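You operate a simulated robot arm through the tools that you are given. There is no shell and no other tool. Be economical: measure what you need, move in short steps, check, and stop when the job is done.

The job below is to be done with a simulated robot arm. You get a single attempt, and the scene is never put back.

## Task
Wind the reel back to 0, brake it and park the thread bar.
Fine: the bar goes in the stand's forks.

It is judged by the outcome, as a careful person would: the job done as asked, and still so three seconds after it is handed in. It fails if anything else is knocked over, pushed out of place, dropped, spilled or broken.

## Robot
A 7-joint arm with a two-finger parallel gripper, fixed in place. Base frame: the origin is at the foot of the arm, x ahead of it, y to its left, z up. Units: mm, degrees, N and s.
With the tool pointing down near the work surface it reaches from about 140 to 660 mm from the base axis. Its first joint turns from -66.0 to 66.0 degrees. Payload 2.4 kg.
The tool frame sits at the grasp point between the pads (the TCP): z along the fingers, y along the line on which they close. The tips reach 30 mm beyond it. The gripper opens to 94 mm. The fingers are 28 mm wide and 10 mm thick; the gripper's body (50 by 96 mm) begins 55 mm behind the TCP.
Orientation is that of the tool frame in the base frame, as a unit quaternion [x, y, z, w]. With the fingers straight down and closing along the base's y, the tool's x points along the base's -x, its y along +y and its z along -z.

## Interface
- The arm moves only by the tool send_rows. Its argument "targets" is a list of rows, each an object (a shift or turn left out is 0, a gripper value left out holds the last) with "travel": the shift along the base's x, y, z in mm, a list of three; "turn": the turn, a rotation vector about the base's x, y, z in degrees, a list of three; "gripper": the closure, from 0 (fully open) to 1 (shut). In form: [{"travel": [x, y, z], "turn": [ax, ay, az], "gripper": gripper}, ...]. A call has 1 to 20 rows; each row shifts and turns the commanded pose from where the row before left it. Rows are played at 5 a second. More than 50 mm and 8.6 degrees between two rows, or a gripper value outside its range, and nothing of the call is played. A pose out of reach is approached as far as the arm can. The call stops where the force on the tool passes 90 N (or 10 N more than at its start, if that is more) or the arm is blocked; 0.2 s more then pass. The fingers move at their own pace (about 153 mm/s each) and stop on an object; they squeeze with about 37 N. The grip force told is the motor's: it shows also when the fingers shut on nothing. Time passes only in rows, and 0.2 s behind the last, so rows that do not move let the fingers close. The reply holds the time, the measured pose of the TCP, the force on the tool along the base axes, the opening and the grip force, in the units named above and with some noise, with the torque about the TCP (base axes, N m) and any sound that the robot's microphone picked up, and new pictures: "show" is both (left out), scene, wrist or none.
- Cameras (640 x 400 px; columns grow to the right, rows downward): "scene" is fixed at [39.8, 472.4, 1452.1]; the picture's right is [-0.75, -0.66, 0.00], its down [-0.33, 0.37, -0.87] and it looks along [0.58, -0.65, -0.49] (base axes); focal length 357 px, centre (320, 200). "wrist" rides on the gripper at [76, 14, -103] in the tool frame; the picture's right is [-0.18, 0.98, 0.00], its down [-0.75, -0.14, -0.64] and it looks along [-0.63, -0.12, 0.77] (tool axes); focal length 243 px, centre (320, 200). There is no depth. A picture from a camera that has moved, and an enlarged one, comes with that camera's place and axes in the base frame and with its lens.
- inspect(camera, box): a new picture of the part [left, top, right, bottom] of that camera's present view, enlarged. It takes no simulated time.
- sign_off(): hands the job in; it is judged then, once.

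Go step by step. Nothing tells you positions but the pictures and the camera data: compare them with the known pose of the tool, close in by small moves and look again before you grip or let go. The budget is 120 turns and 200 pictures, counting those below and the enlarged ones. Unless the task says otherwise, let go and move clear before handing in, and close with one line.

The tools are called as name(argument=value, ...) on one line, values as JSON. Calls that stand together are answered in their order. send_rows: Moves the arm, as the interface text tells. Its arguments: {"type":"object","properties":{"targets":{"type":"array"},"show":{"type":"string","enum":["both","scene","wrist","none"]}},"required":["targets"]} The other tools are called the same way: inspect (camera, box) takes an enlarged picture of a part of a camera's view; sign_off () hands the job in.

At the start:

```text
time: 0.0
position: [413.0, -106.9, 1242.1]
tcp_rot: [0.0, 1.0, 0.0, 0.0]
ft_force: [0.3, -0.4, 0.6]
ft_torque: [0.02, 0.02, 0.01]
gripper_width: 94.3
gripper_force: 0.0
```

scene: 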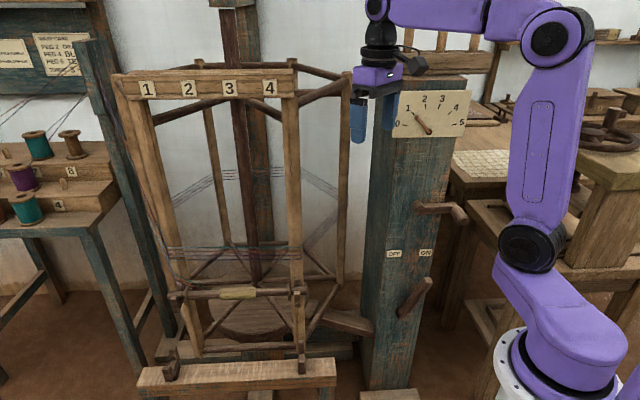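
wrist: 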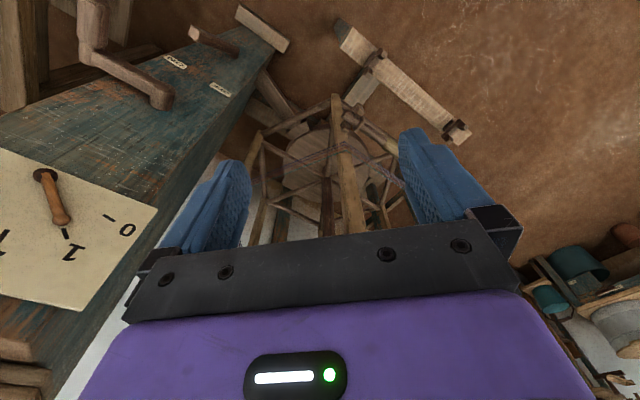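

I see a warping reel with numbered pegs, a post with a 0–5 dial (pointer near 1), a crank, a brake lever (OFF/ON) and a stand with forks. I will enlarge the key parts first.

inspect(camera="scene", box=[360, 70, 500, 340])

inspect(camera="scene", box=[120, 230, 360, 400])

inspect(camera="scene", box=[0, 0, 130, 100])

inspect(camera="scene", box=[380, 80, 480, 145])

```text
1.48 times, centred on (430, 205) of scene
camera zoom: at [39.8, 472.4, 1452.1], right [-0.75, -0.66, 0.0], down [-0.33, 0.37, -0.87], along [0.58, -0.65, -0.49], focal length 529 px, centre (157, 193)
```

zoom: 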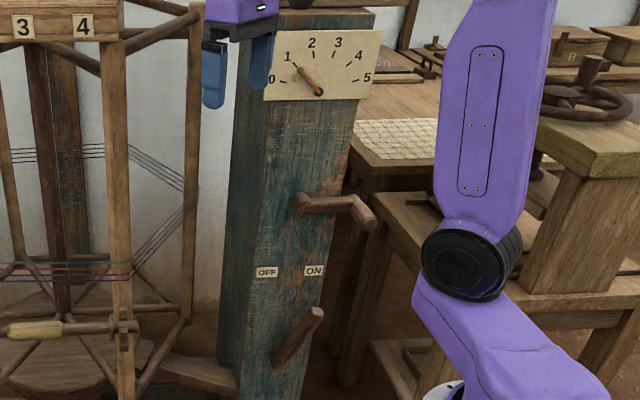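

```text
2.35 times, centred on (240, 315) of scene
camera zoom: at [39.8, 472.4, 1452.1], right [-0.75, -0.66, 0.0], down [-0.33, 0.37, -0.87], along [0.58, -0.65, -0.49], focal length 840 px, centre (508, -71)
```

zoom: 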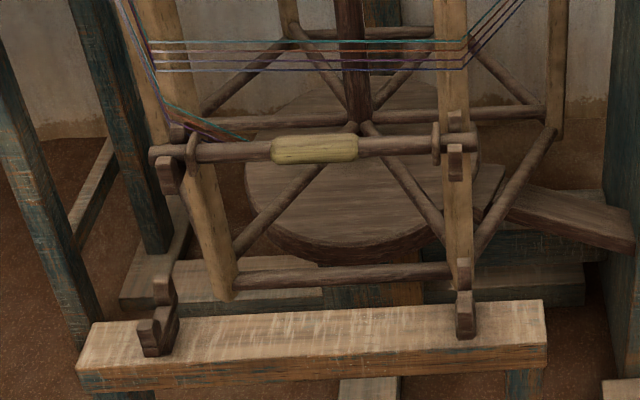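

```text
4.00 times, centred on (65, 50) of scene
camera zoom: at [39.8, 472.4, 1452.1], right [-0.75, -0.66, 0.0], down [-0.33, 0.37, -0.87], along [0.58, -0.65, -0.49], focal length 1428 px, centre (1340, 800)
```

zoom: 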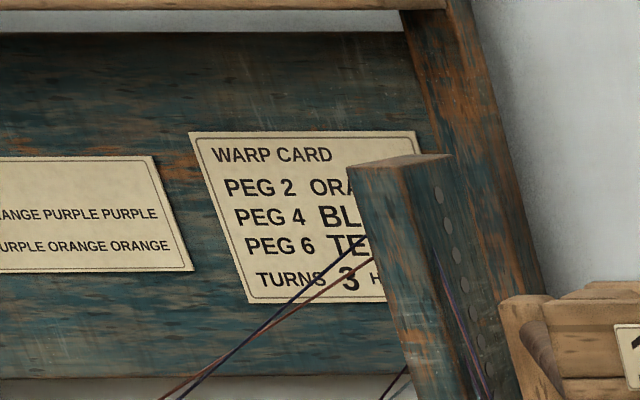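

```text
6.15 times, centred on (430, 112) of scene
camera zoom: at [39.8, 472.4, 1452.1], right [-0.75, -0.66, 0.0], down [-0.33, 0.37, -0.87], along [0.58, -0.65, -0.49], focal length 2198 px, centre (-357, 738)
```

zoom: 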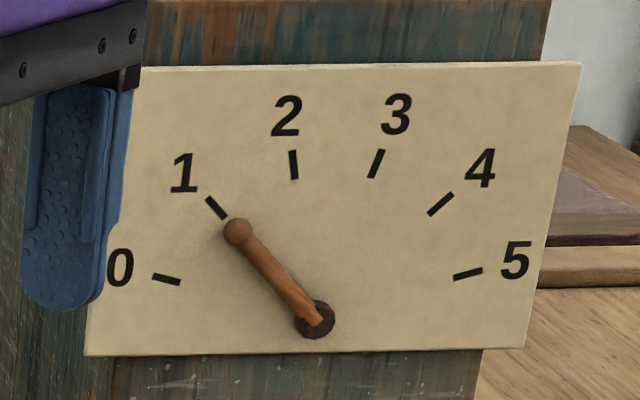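

The dial hub triangulates to about (414,-363,1159), with its face at 45° to the base axes, and the crank sits below it near (407,-355,950). Next I look at the wrist view in detail to locate the brake, the bar and the forks.

inspect(camera="wrist", box=[230, 0, 490, 163])

inspect(camera="wrist", box=[60, 0, 300, 150])

inspect(camera="scene", box=[380, 235, 480, 330])

```text
2.45 times, centred on (360, 82) of wrist
camera zoom: at [336.1, -92.7, 1344.3], right [0.18, 0.98, 0.0], down [0.75, -0.14, 0.64], along [0.63, -0.12, -0.77], focal length 595 px, centre (222, 491)
```

zoom: 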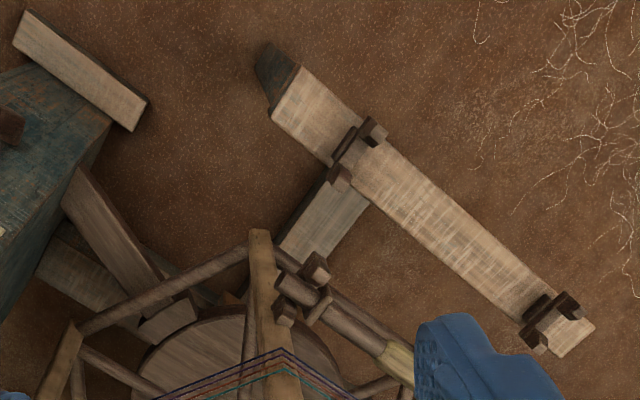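

```text
2.67 times, centred on (180, 75) of wrist
camera zoom: at [336.1, -92.7, 1344.3], right [0.18, 0.98, 0.0], down [0.75, -0.14, 0.64], along [0.63, -0.12, -0.77], focal length 647 px, centre (693, 533)
```

zoom: 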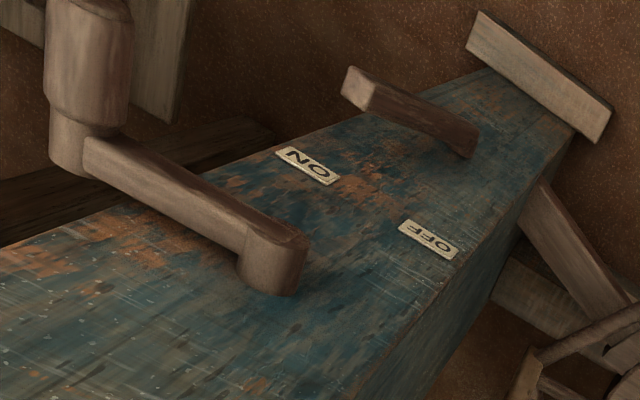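

```text
4.21 times, centred on (430, 282) of scene
camera zoom: at [39.8, 472.4, 1452.1], right [-0.75, -0.66, 0.0], down [-0.33, 0.37, -0.87], along [0.58, -0.65, -0.49], focal length 1504 px, centre (-143, -147)
```

zoom: 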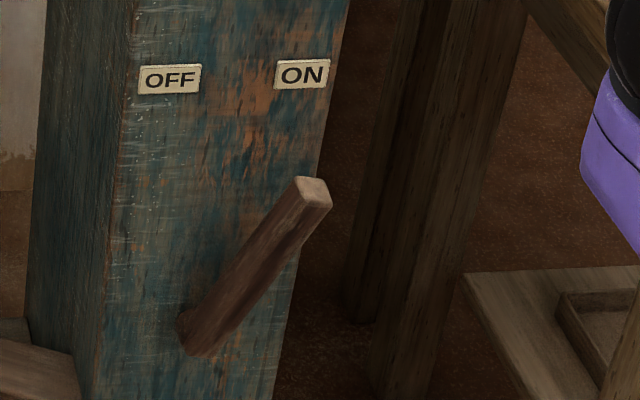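

The brake lever (tip near (350,-381,690)) leans to ON, so it has to be released before winding. I turn the tool 45° to face the post, tilt it, and move in front of the lever.

send_rows(targets=[{"travel": [-12, -16, -20], "turn": [0, 0, -7.5]}, {"travel": [-12, -16, -20], "turn": [0, 0, -7.5]}, {"travel": [-12, -16, -20], "turn": [0, 0, -7.5]}, {"travel": [-12, -16, -20], "turn": [0, 0, -7.5]}, {"travel": [-12, -16, -20], "turn": [0, 0, -7.5]}, {"travel": [-12, -16, -20], "turn": [0, 0, -7.5]}, {"travel": [-12, -16, -20], "turn": [-5.303, -5.303, 0]}, {"travel": [-12, -16, -20], "turn": [-5.303, -5.303, 0]}, {"travel": [-12, -16, -20], "turn": [-5.303, -5.303, 0]}, {"travel": [-12, -16, -20], "turn": [-5.303, -5.303, 0]}, {"travel": [-12, -16, -20], "turn": [-5.303, -5.303, 0]}, {"travel": [-14, -15, -20], "turn": [-5.303, -5.303, 0]}])

```text
time: 2.6
position: [314.8, -296.0, 1043.3]
tcp_rot: [0.386, 0.866, -0.131, 0.29]
ft_force: [2.5, -0.8, 2.0]
ft_torque: [0.04, 0.1, 0.05]
gripper_width: 94.0
gripper_force: 0.0
out of reach, approached as far as the arm can: row 10, 11, 12
camera wrist: at [243.7, -194.6, 1078.2], right [0.83, 0.55, 0.11], down [0.04, -0.25, 0.97], along [0.56, -0.8, -0.23], focal length 243 px, centre (320, 200)
```

scene: 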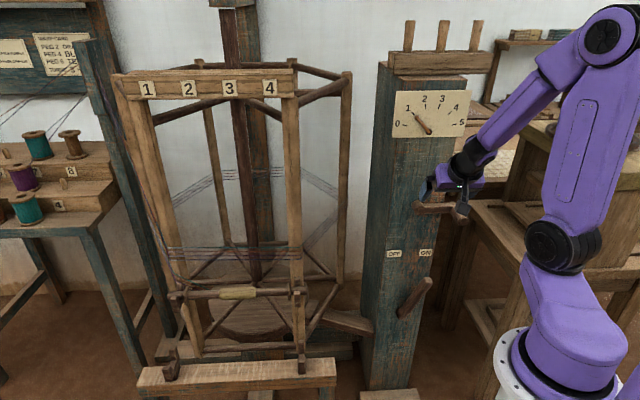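
wrist: 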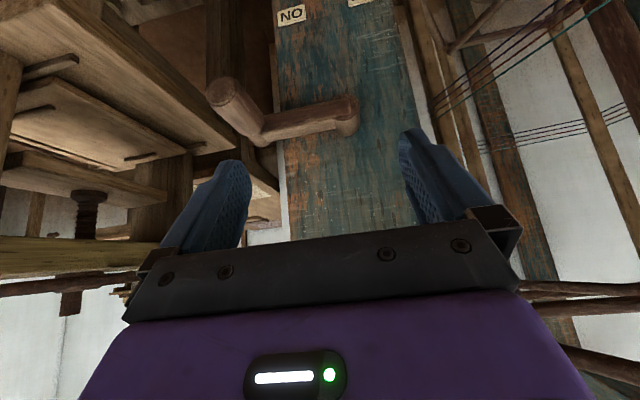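

The full tilt isn't reachable this close in, and it ended at about 37°. I narrow the fingers and go straight down past the crank, clear of its handle.

send_rows(targets=[{"travel": [0, 0, -20], "gripper": 0.4}, {"travel": [0, 0, -40]}, {"travel": [0, 0, -40]}])

```text
time: 3.4
position: [330.8, -302.5, 946.5]
tcp_rot: [0.366, 0.872, -0.139, 0.292]
ft_force: [-0.5, -0.4, -0.9]
ft_torque: [0.0, 0.04, -0.01]
gripper_width: 56.4
gripper_force: 0.2
out of reach, approached as far as the arm can: row 1, 2
camera wrist: at [256.3, -202.8, 980.6], right [0.81, 0.58, 0.08], down [0.06, -0.23, 0.97], along [0.58, -0.78, -0.22], focal length 243 px, centre (320, 200)
```

scene: 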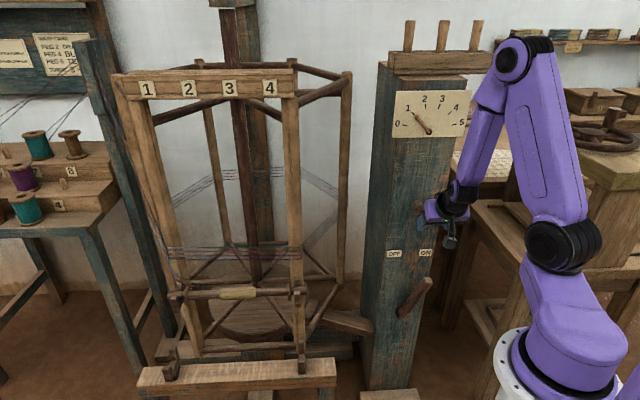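
wrist: 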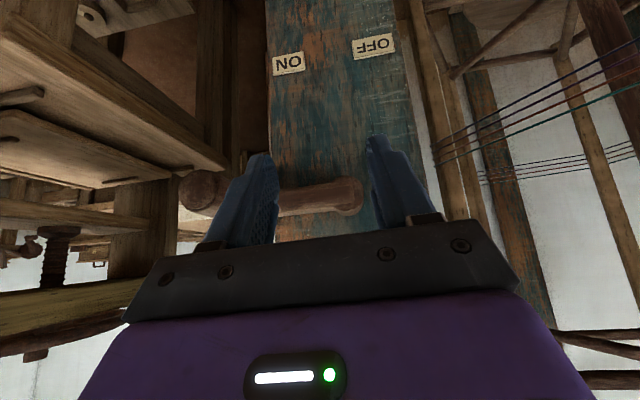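

Clear so far. I continue down to the lever height.

send_rows(targets=[{"travel": [-3, 3, -40]}, {"travel": [-3, 3, -40]}, {"travel": [0, 0, -40]}, {"travel": [0, 0, -40]}, {"travel": [0, 0, -20]}])

inspect(camera="scene", box=[360, 180, 520, 330])

```text
time: 4.6
position: [416.3, -322.9, 852.2]
tcp_rot: [0.365, 0.873, -0.141, 0.291]
ft_force: [0.3, 0.1, -0.3]
ft_torque: [0.01, 0.0, 0.02]
gripper_width: 56.4
gripper_force: 0.0
out of reach, approached as far as the arm can: row 1, 2, 3, 4, 5
camera wrist: at [342.2, -223.6, 886.1], right [0.81, 0.58, 0.08], down [0.06, -0.22, 0.97], along [0.58, -0.79, -0.22], focal length 243 px, centre (320, 200)
```

scene: 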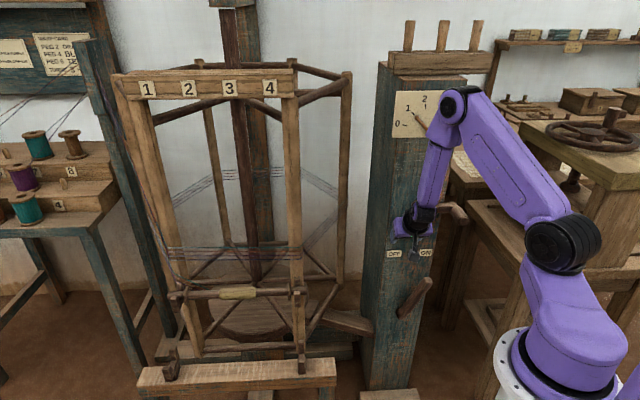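
wrist: 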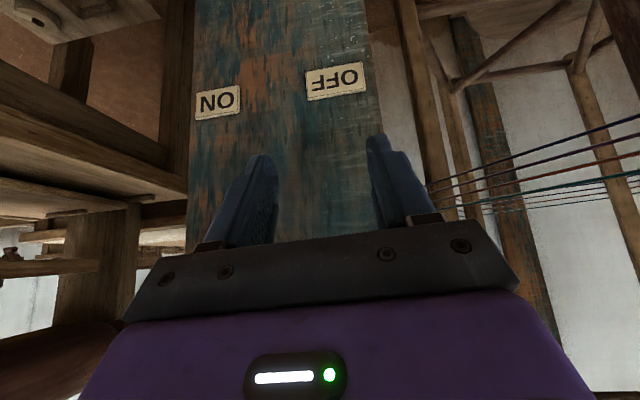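

```text
2.67 times, centred on (440, 255) of scene
camera zoom: at [39.8, 472.4, 1452.1], right [-0.75, -0.66, 0.0], down [-0.33, 0.37, -0.87], along [0.58, -0.65, -0.49], focal length 952 px, centre (0, 53)
```

zoom: 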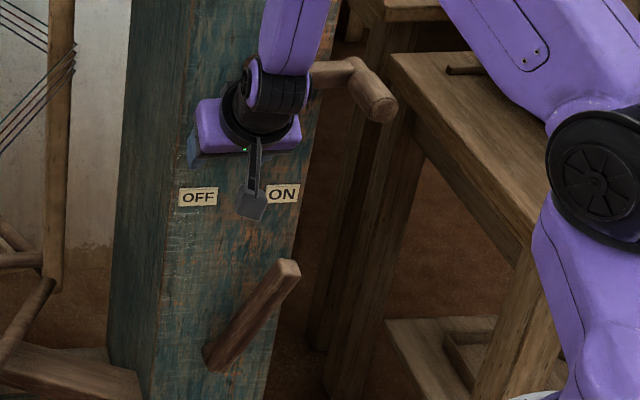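

The tilt limit pushed the tool sideways, close to the post face. I reduce the tilt and back off from the post.

send_rows(targets=[{"travel": [-20, 10, 0], "turn": [4.714, 4.714, 0]}, {"travel": [-25, 5, 0], "turn": [4.714, 4.714, 0]}, {"travel": [-25, 0, 0], "turn": [4.714, 4.714, 0]}, {"travel": [-30, 0, 0]}])

```text
time: 5.6
position: [316.5, -310.7, 851.1]
tcp_rot: [0.38, 0.912, -0.073, 0.137]
ft_force: [0.8, -0.9, -0.3]
ft_torque: [-0.02, 0.0, 0.0]
gripper_width: 56.4
gripper_force: 0.0
camera wrist: at [255.0, -224.4, 924.6], right [0.82, 0.56, 0.03], down [0.28, -0.45, 0.85], along [0.49, -0.69, -0.53], focal length 243 px, centre (320, 200)
```

scene: 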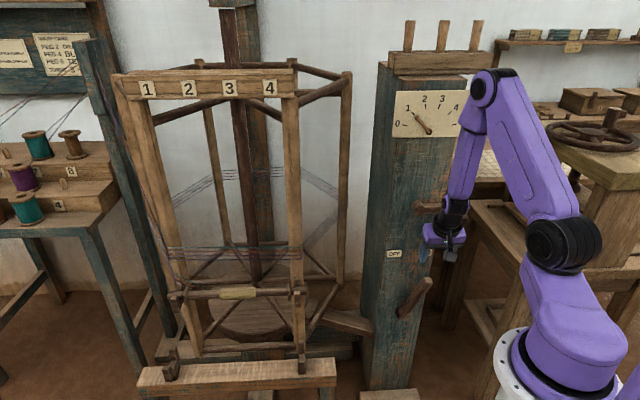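
wrist: 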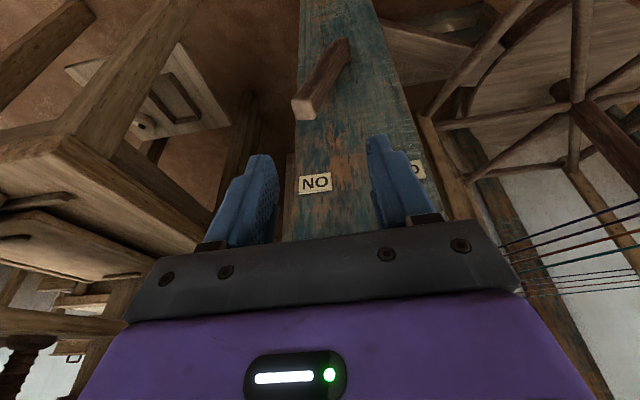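

This pose is reached, and the refined lever tip is about (351,-384,682) with its pivot near (402,-352,526). I open a little and descend in front of the lever.

send_rows(targets=[{"travel": [-6, 0, -40], "gripper": 0.15}, {"travel": [-6, 0, -40]}, {"travel": [-6, 0, -40]}, {"travel": [0, 0, -40]}, {"travel": [0, 0, -34]}])

```text
time: 6.8
position: [344.6, -355.6, 677.3]
tcp_rot: [0.38, 0.912, -0.081, 0.132]
ft_force: [-1.2, -1.4, 0.3]
ft_torque: [-0.01, -0.06, -0.02]
gripper_width: 79.7
gripper_force: 0.1
out of reach, approached as far as the arm can: row 1, 2, 3, 4, 5
camera wrist: at [284.3, -268.3, 751.2], right [0.83, 0.56, 0.01], down [0.29, -0.45, 0.85], along [0.48, -0.7, -0.53], focal length 243 px, centre (320, 200)
```

scene: 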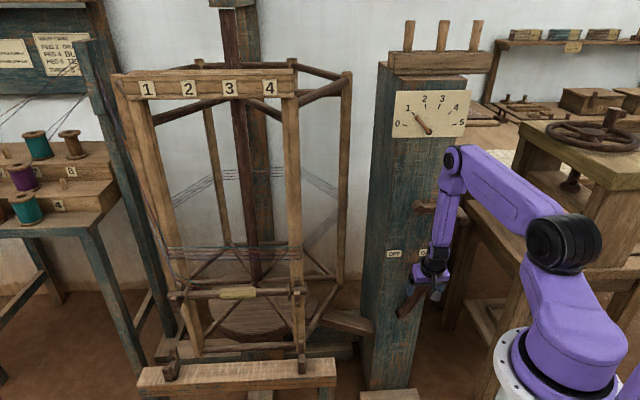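
wrist: 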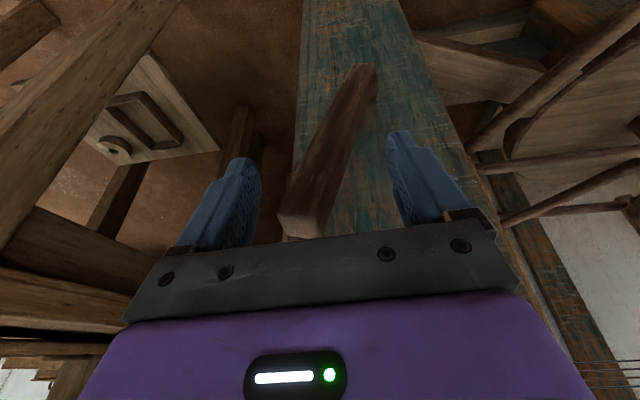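

The tool now straddles the lever. I go slightly further in, then sweep left toward OFF in small steps.

send_rows(targets=[{"travel": [5, -5, -6]}, {"travel": [5, -5, -6]}, {"travel": [7, 7, 0]}, {"travel": [7, 7, 0]}, {"travel": [7, 7, 0]}, {"travel": [7, 7, 0]}, {"travel": [7, 7, 0]}])

```text
time: 8.4
position: [394.7, -326.3, 666.8]
tcp_rot: [0.38, 0.912, -0.073, 0.138]
ft_force: [-0.4, 0.2, 1.1]
ft_torque: [0.01, 0.01, 0.0]
gripper_width: 79.9
gripper_force: 0.1
out of reach, approached as far as the arm can: row 1
camera wrist: at [332.3, -241.1, 740.6], right [0.82, 0.56, 0.03], down [0.28, -0.45, 0.85], along [0.49, -0.69, -0.53], focal length 243 px, centre (320, 200)
```

scene: 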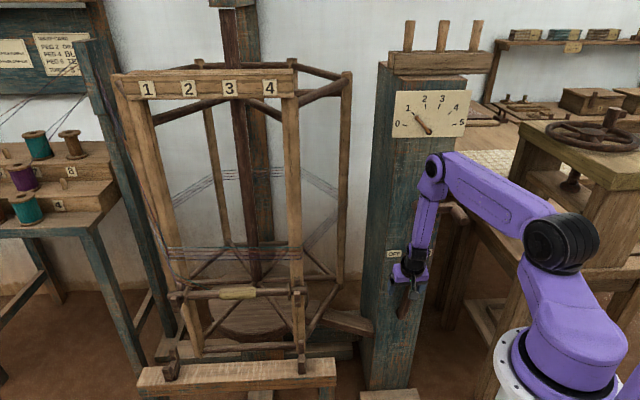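
wrist: 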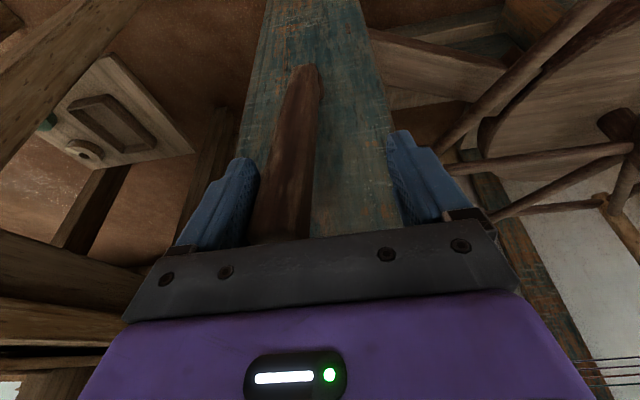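

The lever follows with little force. I continue to the left in small steps until it stops.

send_rows(targets=[{"travel": [6, 6, 0]}, {"travel": [6, 6, 0]}, {"travel": [6, 6, 0]}, {"travel": [6, 6, 0]}, {"travel": [6, 6, 0]}, {"travel": [6, 6, 0]}])

inspect(camera="scene", box=[360, 180, 480, 330])

```text
time: 9.8
position: [429.7, -292.8, 667.7]
tcp_rot: [0.381, 0.911, -0.073, 0.138]
ft_force: [-2.5, -1.6, 3.1]
ft_torque: [-0.14, 0.1, -0.05]
gripper_width: 81.7
gripper_force: 1.4
camera wrist: at [367.9, -206.0, 740.1], right [0.83, 0.56, 0.03], down [0.28, -0.45, 0.85], along [0.49, -0.69, -0.53], focal length 243 px, centre (320, 200)
```

scene: 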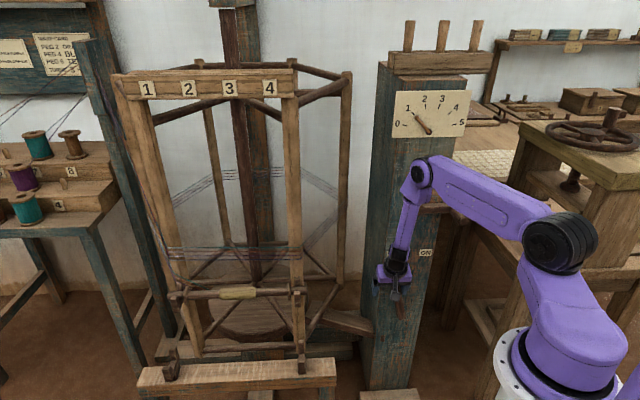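
wrist: 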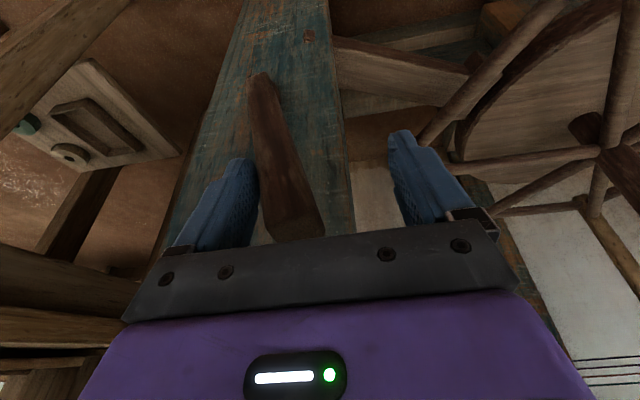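

```text
2.67 times, centred on (420, 255) of scene
camera zoom: at [39.7, 472.4, 1452.1], right [-0.75, -0.66, 0.0], down [-0.33, 0.37, -0.87], along [0.58, -0.65, -0.49], focal length 952 px, centre (53, 53)
```

zoom: 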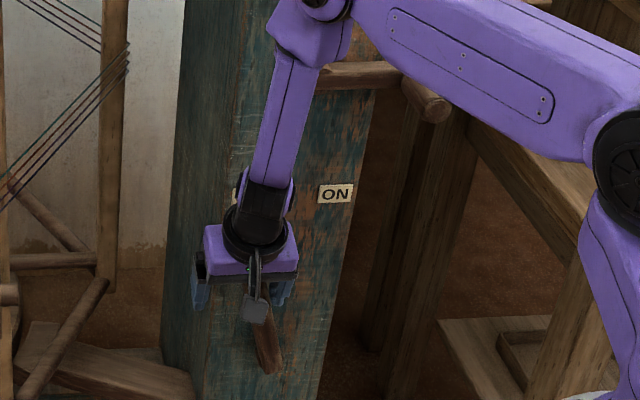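

The lever is well over to the left. I nudge it a little more to confirm it is at its OFF stop.

send_rows(targets=[{"travel": [4, 4, 0]}, {"travel": [4, 4, 0]}, {"travel": [4, 4, 0]}], show="wrist")

```text
time: 10.6
position: [436.4, -287.8, 666.8]
tcp_rot: [0.389, 0.908, -0.076, 0.137]
ft_force: [-29.8, -28.7, -0.9]
ft_torque: [-1.0, 0.47, -0.47]
gripper_width: 94.2
gripper_force: 12.7
camera wrist: at [376.0, -199.8, 739.5], right [0.84, 0.55, 0.02], down [0.28, -0.46, 0.85], along [0.48, -0.7, -0.53], focal length 243 px, centre (320, 200)
```

wrist: 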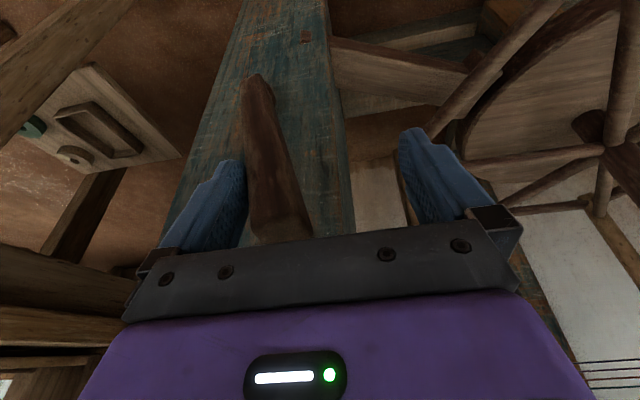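

Firm stop, so the brake is OFF. I back off, retreat up and outward, and go to the crank.

send_rows(targets=[{"travel": [-6, -6, 0]}, {"travel": [-4, -4, 0], "gripper": 0.15}, {"travel": [-10, 10, 25]}, {"travel": [-12, 12, 35]}, {"travel": [-14, 14, 40]}, {"travel": [-14, 14, 45]}, {"travel": [-10, 10, 45]}])

inspect(camera="scene", box=[360, 80, 520, 330])

```text
time: 12.2
position: [371.8, -232.0, 857.2]
tcp_rot: [0.38, 0.912, -0.073, 0.138]
ft_force: [0.3, -0.5, 0.8]
ft_torque: [0.03, 0.01, 0.01]
gripper_width: 79.9
gripper_force: 0.1
camera wrist: at [309.5, -145.8, 930.5], right [0.83, 0.56, 0.03], down [0.28, -0.45, 0.85], along [0.49, -0.69, -0.53], focal length 243 px, centre (320, 200)
```

scene: 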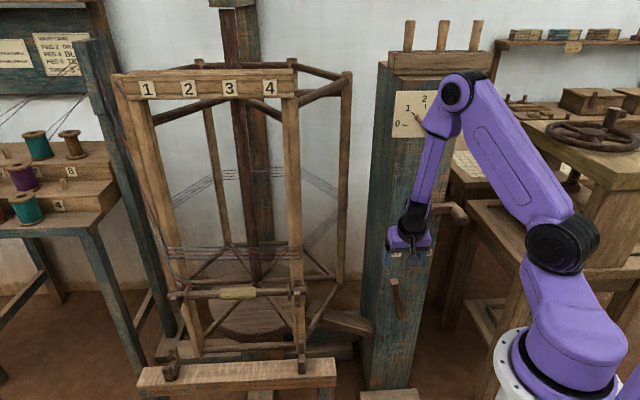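
wrist: 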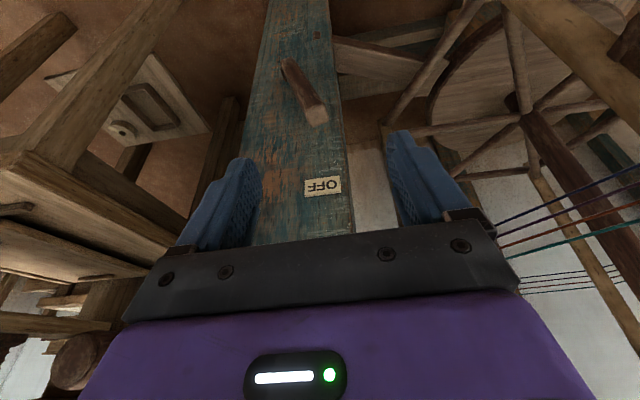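

```text
1.60 times, centred on (440, 205) of scene
camera zoom: at [39.8, 472.4, 1452.1], right [-0.75, -0.66, 0.0], down [-0.33, 0.37, -0.87], along [0.58, -0.65, -0.49], focal length 571 px, centre (128, 192)
```

zoom: 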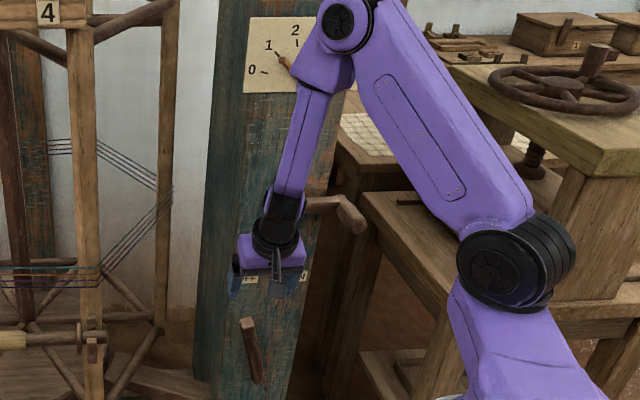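

The brake lever is now at OFF. I rise and move above the crank handle.

send_rows(targets=[{"travel": [-5, 5, 45]}, {"travel": [-5, 5, 45]}, {"travel": [-5, 5, 45]}, {"travel": [-10, -10, 40]}, {"travel": [-25, -35, 20]}, {"travel": [-25, -35, 10]}, {"travel": [-20, -30, 0]}])

inspect(camera="scene", box=[380, 80, 500, 240])

```text
time: 13.8
position: [276.8, -324.6, 1063.7]
tcp_rot: [0.38, 0.912, -0.073, 0.138]
ft_force: [0.4, -0.6, 0.5]
ft_torque: [0.02, 0.01, 0.0]
gripper_width: 79.8
gripper_force: 0.0
camera wrist: at [214.8, -239.3, 1137.1], right [0.82, 0.56, 0.03], down [0.28, -0.45, 0.85], along [0.49, -0.69, -0.53], focal length 243 px, centre (320, 200)
```

scene: 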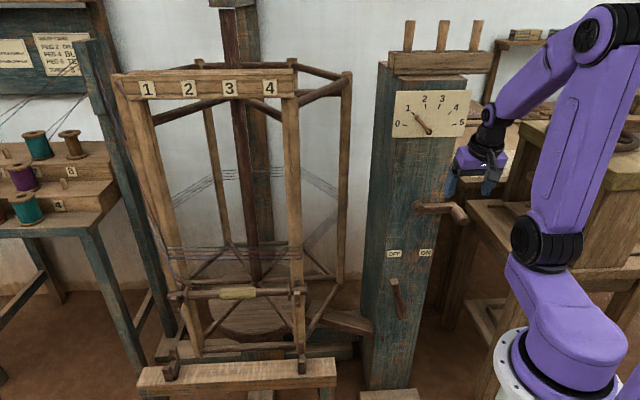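
wrist: 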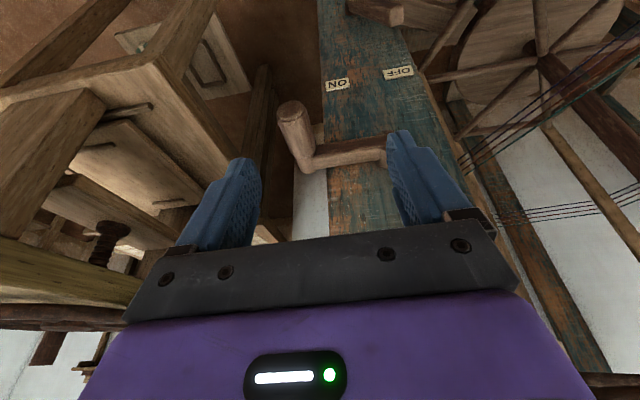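

```text
2.50 times, centred on (440, 160) of scene
camera zoom: at [39.8, 472.4, 1452.1], right [-0.75, -0.66, 0.0], down [-0.33, 0.37, -0.87], along [0.58, -0.65, -0.49], focal length 893 px, centre (20, 300)
```

zoom: 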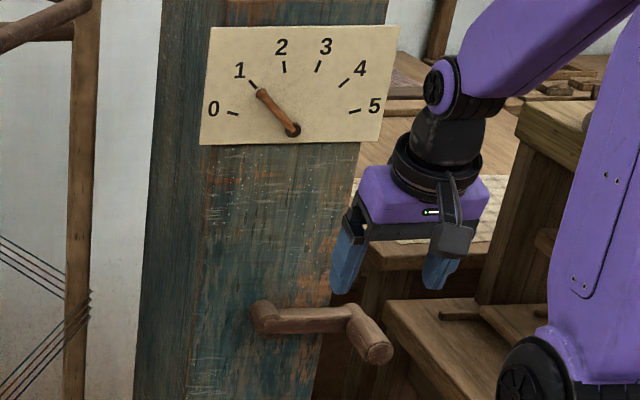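

The handle end is at about (290,-394,930), with the crank hub near e1≈-40 and z≈948, and a radius of about 107. I move over the handle and lower so it sits between the pads.

send_rows(targets=[{"travel": [8, -25, -10]}, {"travel": [8, -25, -10]}, {"travel": [10, -25, -17]}, {"travel": [0, 0, -30]}, {"travel": [0, 0, -30]}, {"travel": [0, 0, -29]}])

inspect(camera="scene", box=[380, 120, 500, 260])

```text
time: 15.2
position: [302.6, -399.9, 937.9]
tcp_rot: [0.381, 0.911, -0.073, 0.139]
ft_force: [0.7, 0.2, 0.0]
ft_torque: [-0.03, -0.03, -0.02]
gripper_width: 79.7
gripper_force: 0.0
camera wrist: at [241.0, -314.0, 1011.8], right [0.83, 0.56, 0.03], down [0.28, -0.45, 0.85], along [0.49, -0.69, -0.53], focal length 243 px, centre (320, 200)
```

scene: 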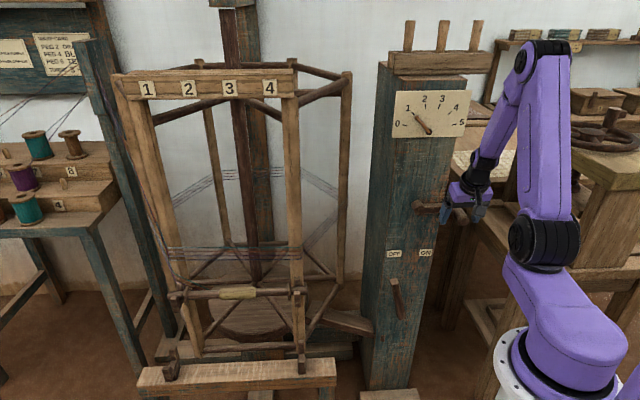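
wrist: 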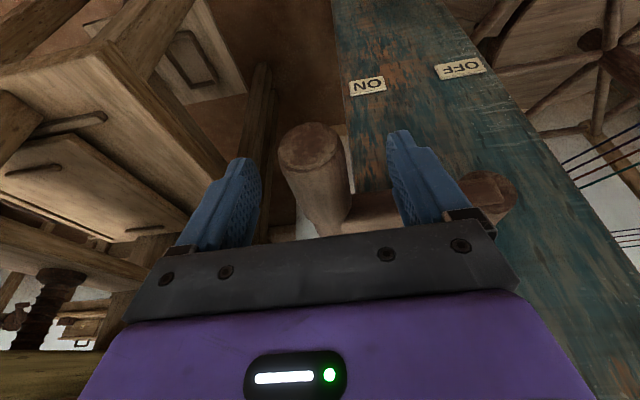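

```text
2.86 times, centred on (440, 190) of scene
camera zoom: at [39.8, 472.4, 1452.1], right [-0.75, -0.66, 0.0], down [-0.33, 0.37, -0.87], along [0.58, -0.65, -0.49], focal length 1020 px, centre (-23, 229)
```

zoom: 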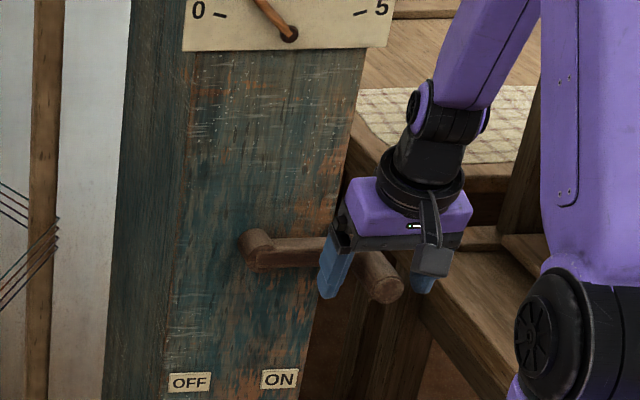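

The handle sits about 12 mm beyond the TCP. I lower a touch, grip it, and make a small trial turn upward.

send_rows(targets=[{"travel": [0, 0, -12]}, {"gripper": 1}, {}, {}])

```text
time: 16.2
position: [302.3, -401.8, 926.7]
tcp_rot: [0.381, 0.911, -0.073, 0.139]
ft_force: [-8.4, -8.6, -3.0]
ft_torque: [-0.04, -0.13, 0.53]
gripper_width: 36.9
gripper_force: 45.4
camera wrist: at [240.3, -314.9, 999.7], right [0.83, 0.56, 0.03], down [0.28, -0.45, 0.85], along [0.49, -0.69, -0.53], focal length 243 px, centre (320, 200)
```

scene: 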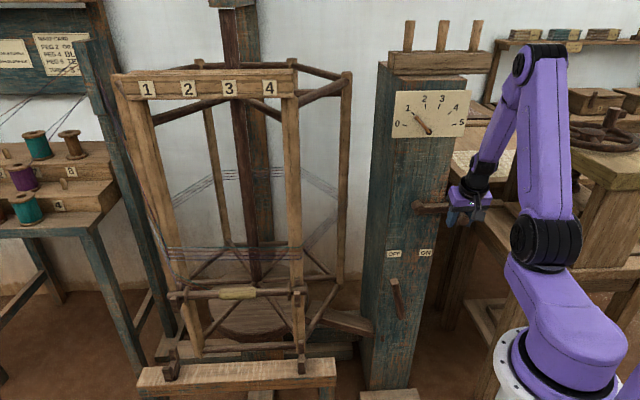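
wrist: 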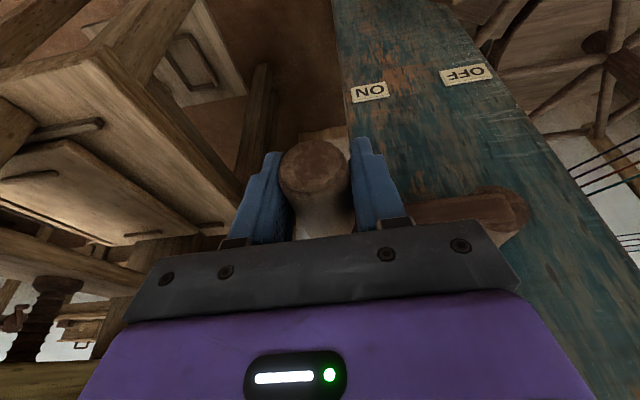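

Gripped, 37 mm across. Trial turn upward by about 20°.

send_rows(targets=[{"travel": [-0.5, -0.5, 9]}, {"travel": [0, 0, 9]}, {"travel": [0.7, 0.7, 9]}, {"travel": [1.2, 1.2, 9]}, {}])

inspect(camera="scene", box=[380, 80, 480, 145])

```text
time: 17.4
position: [305.8, -396.7, 962.6]
tcp_rot: [0.377, 0.913, -0.072, 0.136]
ft_force: [12.8, 13.3, -15.9]
ft_torque: [-0.57, -0.47, 0.24]
gripper_width: 37.0
gripper_force: 44.7
camera wrist: at [244.6, -310.9, 1036.2], right [0.82, 0.57, 0.03], down [0.29, -0.45, 0.84], along [0.49, -0.69, -0.54], focal length 243 px, centre (320, 200)
```

scene: 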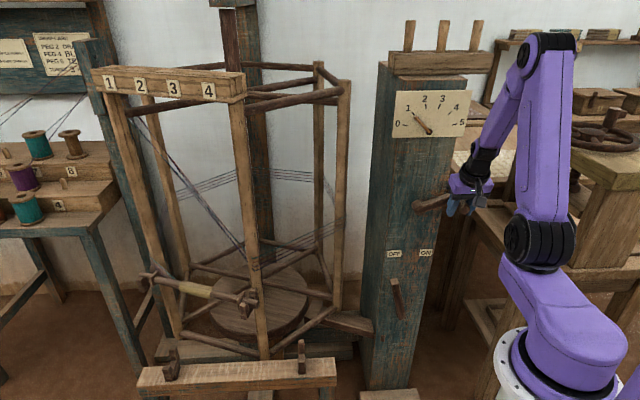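
wrist: 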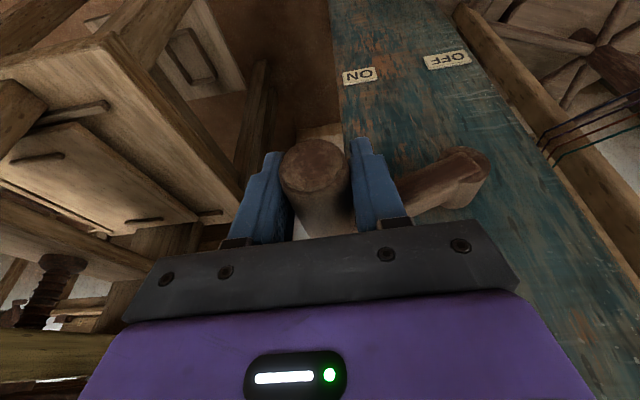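

```text
6.15 times, centred on (430, 112) of scene
camera zoom: at [40.3, 472.5, 1452.0], right [-0.75, -0.66, 0.0], down [-0.33, 0.37, -0.87], along [0.58, -0.65, -0.49], focal length 2198 px, centre (-357, 738)
```

zoom: 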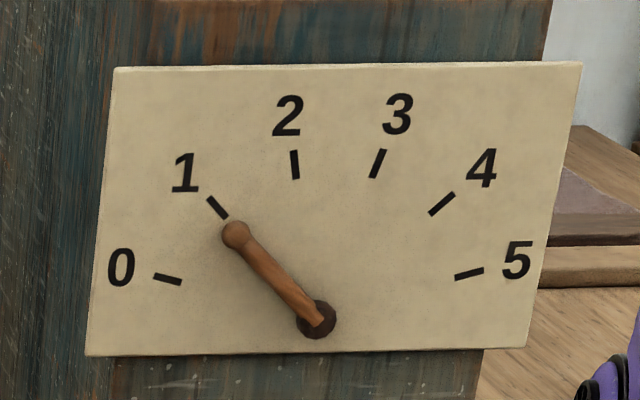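

The reel turns 1:1 with the crank and the pointer moves toward 0, so one full turn in this direction is needed. Fitting the path gives the centre at e1≈-34, z≈918, and I keep following the circle.

send_rows(targets=[{"travel": [9.2, 9.2, 15.7]}, {"travel": [8.3, 8.3, 14.2]}, {"travel": [10, 10, 11.8]}, {"travel": [11.3, 11.3, 9.3]}, {"travel": [12.3, 12.3, 6.3]}, {"travel": [12.9, 12.9, 3.2]}, {}])

```text
time: 19.0
position: [371.1, -331.3, 1022.9]
tcp_rot: [0.376, 0.913, -0.074, 0.14]
ft_force: [3.4, 22.5, 23.2]
ft_torque: [-0.39, -0.21, 0.96]
gripper_width: 37.4
gripper_force: 45.1
camera wrist: at [309.0, -246.4, 1095.5], right [0.82, 0.57, 0.03], down [0.29, -0.45, 0.85], along [0.5, -0.69, -0.53], focal length 243 px, centre (320, 200)
```

scene: 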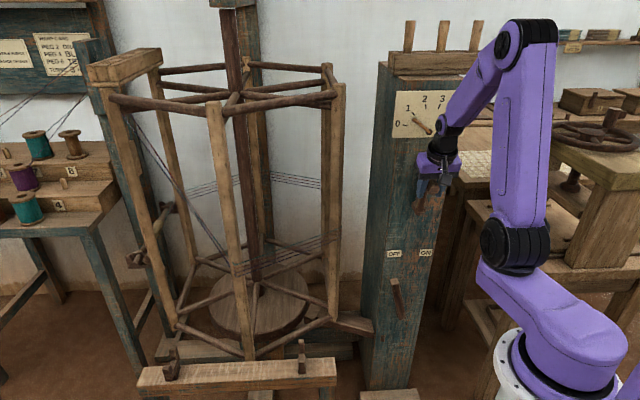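
wrist: 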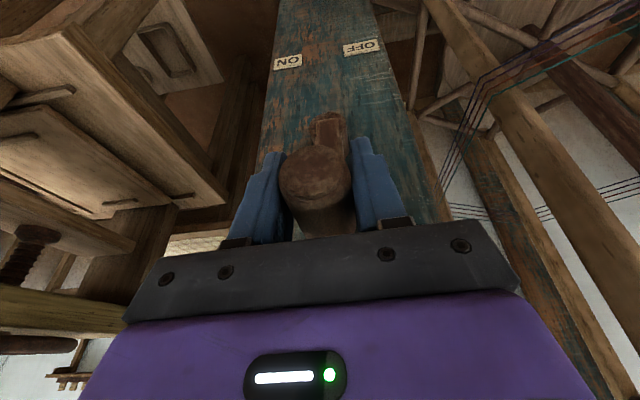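

The crank is now near the top and the reel is turned about 80°. I continue over the top and down the left side.

send_rows(targets=[{"travel": [13.1, 13.1, 3.4]}, {"travel": [12.9, 12.9, -3.8]}, {"travel": [12.2, 12.2, -6.9]}, {"travel": [11.2, 11.2, -9.8]}, {"travel": [9.8, 9.8, -12.4]}, {"travel": [8.1, 8.1, -14.6]}, {}])

```text
time: 20.6
position: [435.2, -267.4, 979.4]
tcp_rot: [0.38, 0.912, -0.074, 0.138]
ft_force: [-7.4, 22.0, 33.0]
ft_torque: [0.78, 0.77, 0.37]
gripper_width: 36.6
gripper_force: 45.1
camera wrist: at [373.5, -181.1, 1052.1], right [0.83, 0.56, 0.03], down [0.28, -0.45, 0.85], along [0.49, -0.69, -0.53], focal length 243 px, centre (320, 200)
```

scene: 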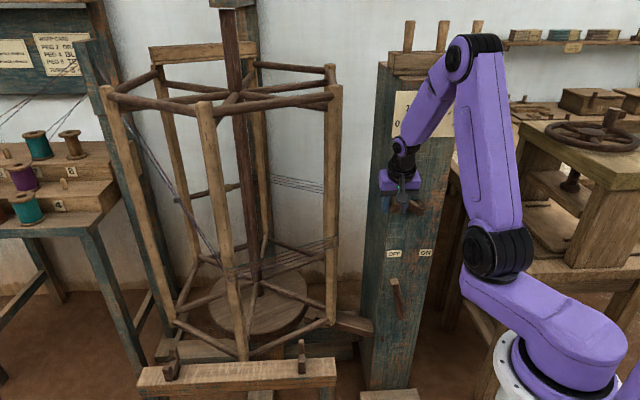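
wrist: 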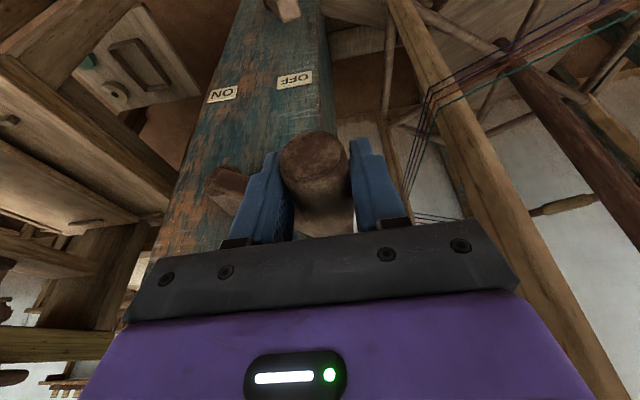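

Going well, with modest forces. I continue down the left side.

send_rows(targets=[{"travel": [8.1, 8.1, -13.4]}, {"travel": [4.6, 4.6, -17.3]}, {"travel": [2.5, 2.5, -18.2]}, {"travel": [0.1, 0.1, -18.4]}, {"travel": [-2.1, -2.1, -18.3]}, {"travel": [-4.3, -4.3, -17.4]}, {}])

```text
time: 22.2
position: [434.5, -267.7, 874.4]
tcp_rot: [0.392, 0.907, -0.076, 0.135]
ft_force: [-39.8, -53.8, 7.2]
ft_torque: [-0.88, -0.55, 1.12]
gripper_width: 37.9
gripper_force: 45.9
camera wrist: at [376.3, -180.8, 947.9], right [0.84, 0.54, 0.03], down [0.27, -0.46, 0.85], along [0.47, -0.7, -0.53], focal length 243 px, centre (320, 200)
```

scene: 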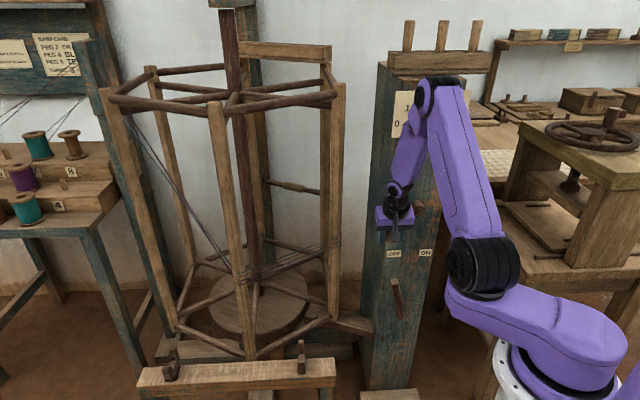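
wrist: 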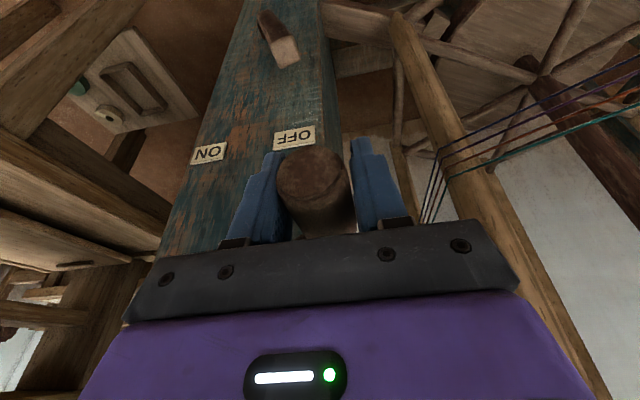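

A side force of about 66 N has built up, so I need to see how the handle sits in the pads and where the crank really is.

inspect(camera="wrist", box=[200, 100, 440, 250])

inspect(camera="scene", box=[360, 80, 500, 300])

inspect(camera="scene", box=[80, 30, 380, 380])

```text
2.67 times, centred on (320, 175) of wrist
camera zoom: at [376.3, -180.8, 947.9], right [0.84, 0.54, 0.03], down [0.27, -0.46, 0.85], along [0.47, -0.7, -0.53], focal length 647 px, centre (320, 267)
```

zoom: 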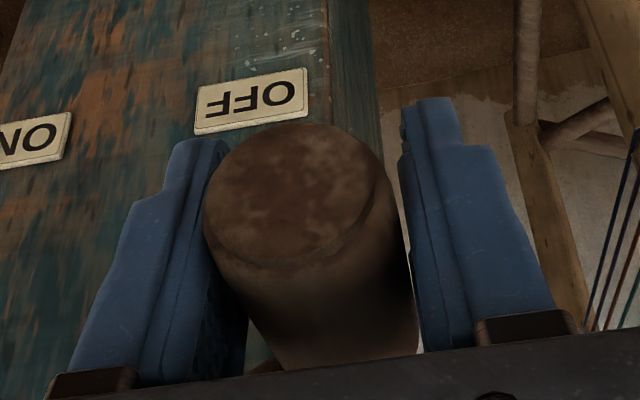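

```text
1.82 times, centred on (430, 190) of scene
camera zoom: at [38.7, 471.4, 1452.4], right [-0.75, -0.66, 0.0], down [-0.33, 0.37, -0.87], along [0.58, -0.65, -0.49], focal length 649 px, centre (120, 218)
```

zoom: 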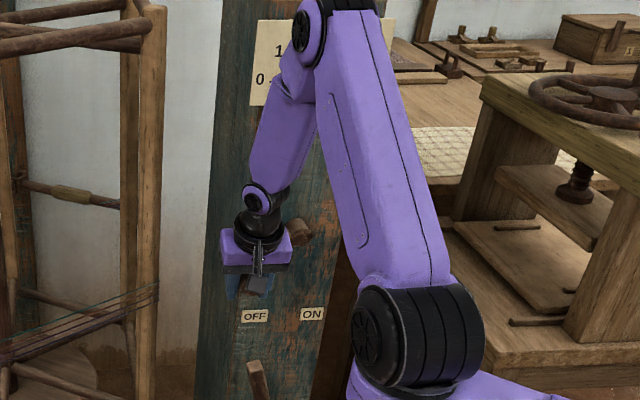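

```text
1.14 times, centred on (230, 205) of scene
camera zoom: at [38.7, 471.4, 1452.4], right [-0.75, -0.66, 0.0], down [-0.33, 0.37, -0.87], along [0.58, -0.65, -0.49], focal length 408 px, centre (423, 194)
```

zoom: 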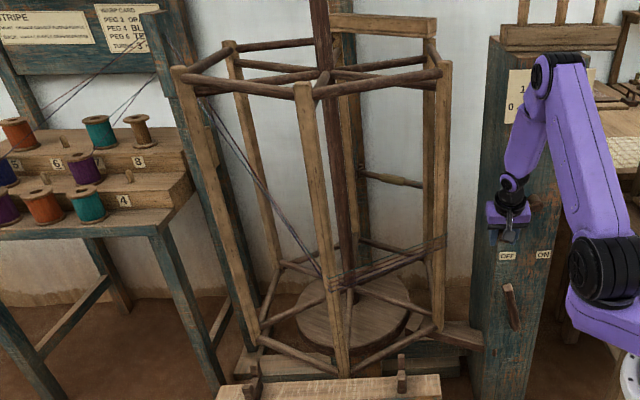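

send_rows(targets=[{}, {}], show="none")

```text
time: 22.8
position: [437.0, -268.2, 873.8]
tcp_rot: [0.39, 0.908, -0.075, 0.137]
ft_force: [-31.0, -39.8, 21.0]
ft_torque: [0.63, -0.31, 1.35]
gripper_width: 37.5
gripper_force: 44.7
```

send_rows(targets=[{"travel": [-5, -5, -4]}, {"travel": [-5, -5, -4]}, {}], show="none")

```text
time: 23.6
position: [434.4, -268.7, 865.8]
tcp_rot: [0.382, 0.911, -0.074, 0.138]
ft_force: [-9.9, -18.3, 13.7]
ft_torque: [0.74, 0.32, 0.39]
gripper_width: 37.0
gripper_force: 44.7
```

A refit gives the centre at about (e1 -32, z 926) and R≈103. I continue along the bottom in a shorter batch.

send_rows(targets=[{"travel": [-7.9, -7.9, -12.8]}, {"travel": [-9.7, -9.7, -11.6]}, {"travel": [-11, -11, -8.9]}, {}])

```text
time: 24.6
position: [405.2, -296.7, 831.8]
tcp_rot: [0.381, 0.912, -0.072, 0.134]
ft_force: [16.1, -4.9, -42.4]
ft_torque: [0.01, 0.12, 0.32]
gripper_width: 37.2
gripper_force: 44.7
camera wrist: at [343.9, -211.2, 905.1], right [0.83, 0.56, 0.03], down [0.29, -0.46, 0.84], along [0.49, -0.69, -0.54], focal length 243 px, centre (320, 200)
```

scene: 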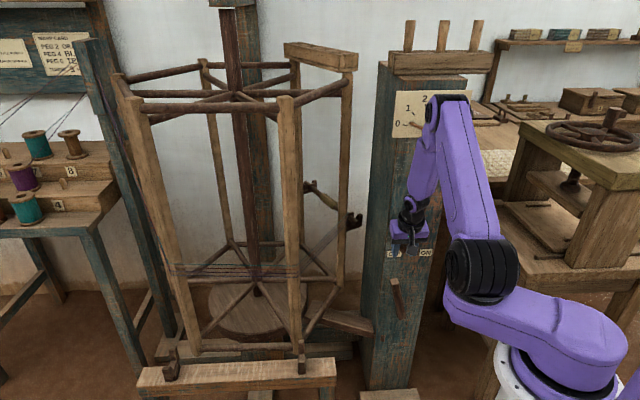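
wrist: 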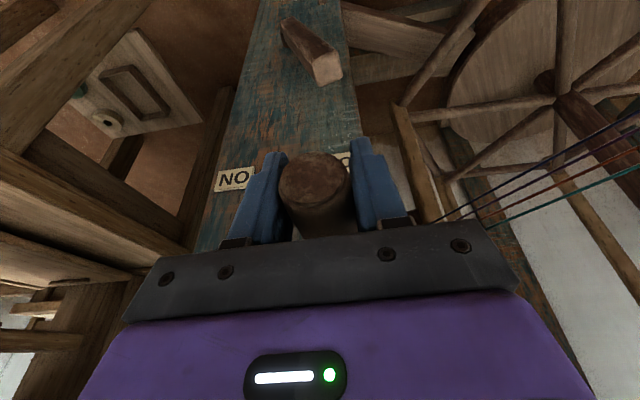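

send_rows(targets=[{"travel": [-12, -12, -11]}, {"travel": [-12.9, -12.9, -5]}, {"travel": [-13.1, -13.1, 0]}, {"travel": [-12.8, -12.8, 3.4]}, {}])

```text
time: 25.8
position: [355.5, -344.7, 820.0]
tcp_rot: [0.379, 0.912, -0.073, 0.14]
ft_force: [6.0, -10.9, -31.3]
ft_torque: [-0.51, -0.6, 0.15]
gripper_width: 37.0
gripper_force: 44.8
camera wrist: at [294.6, -260.4, 893.4], right [0.82, 0.57, 0.03], down [0.28, -0.45, 0.85], along [0.49, -0.69, -0.53], focal length 243 px, centre (320, 200)
```

scene: 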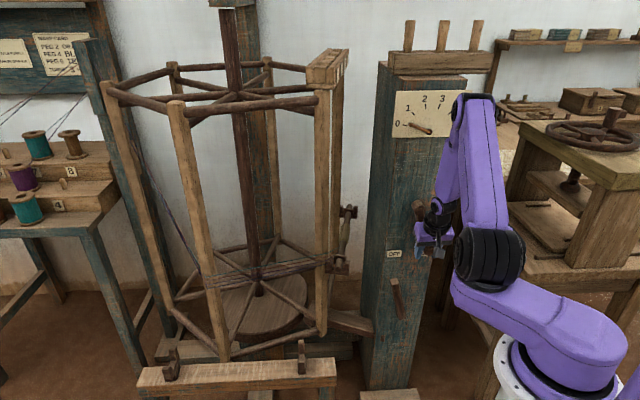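
wrist: 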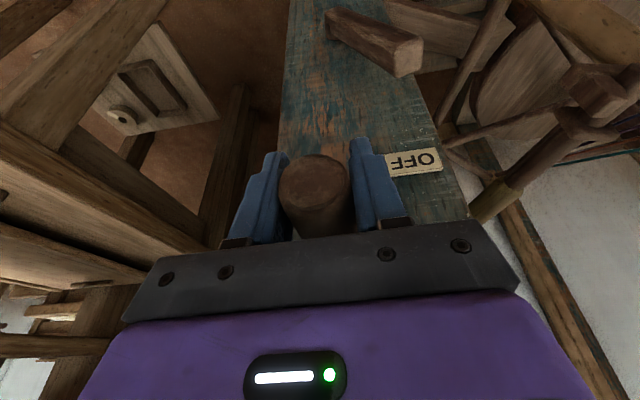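

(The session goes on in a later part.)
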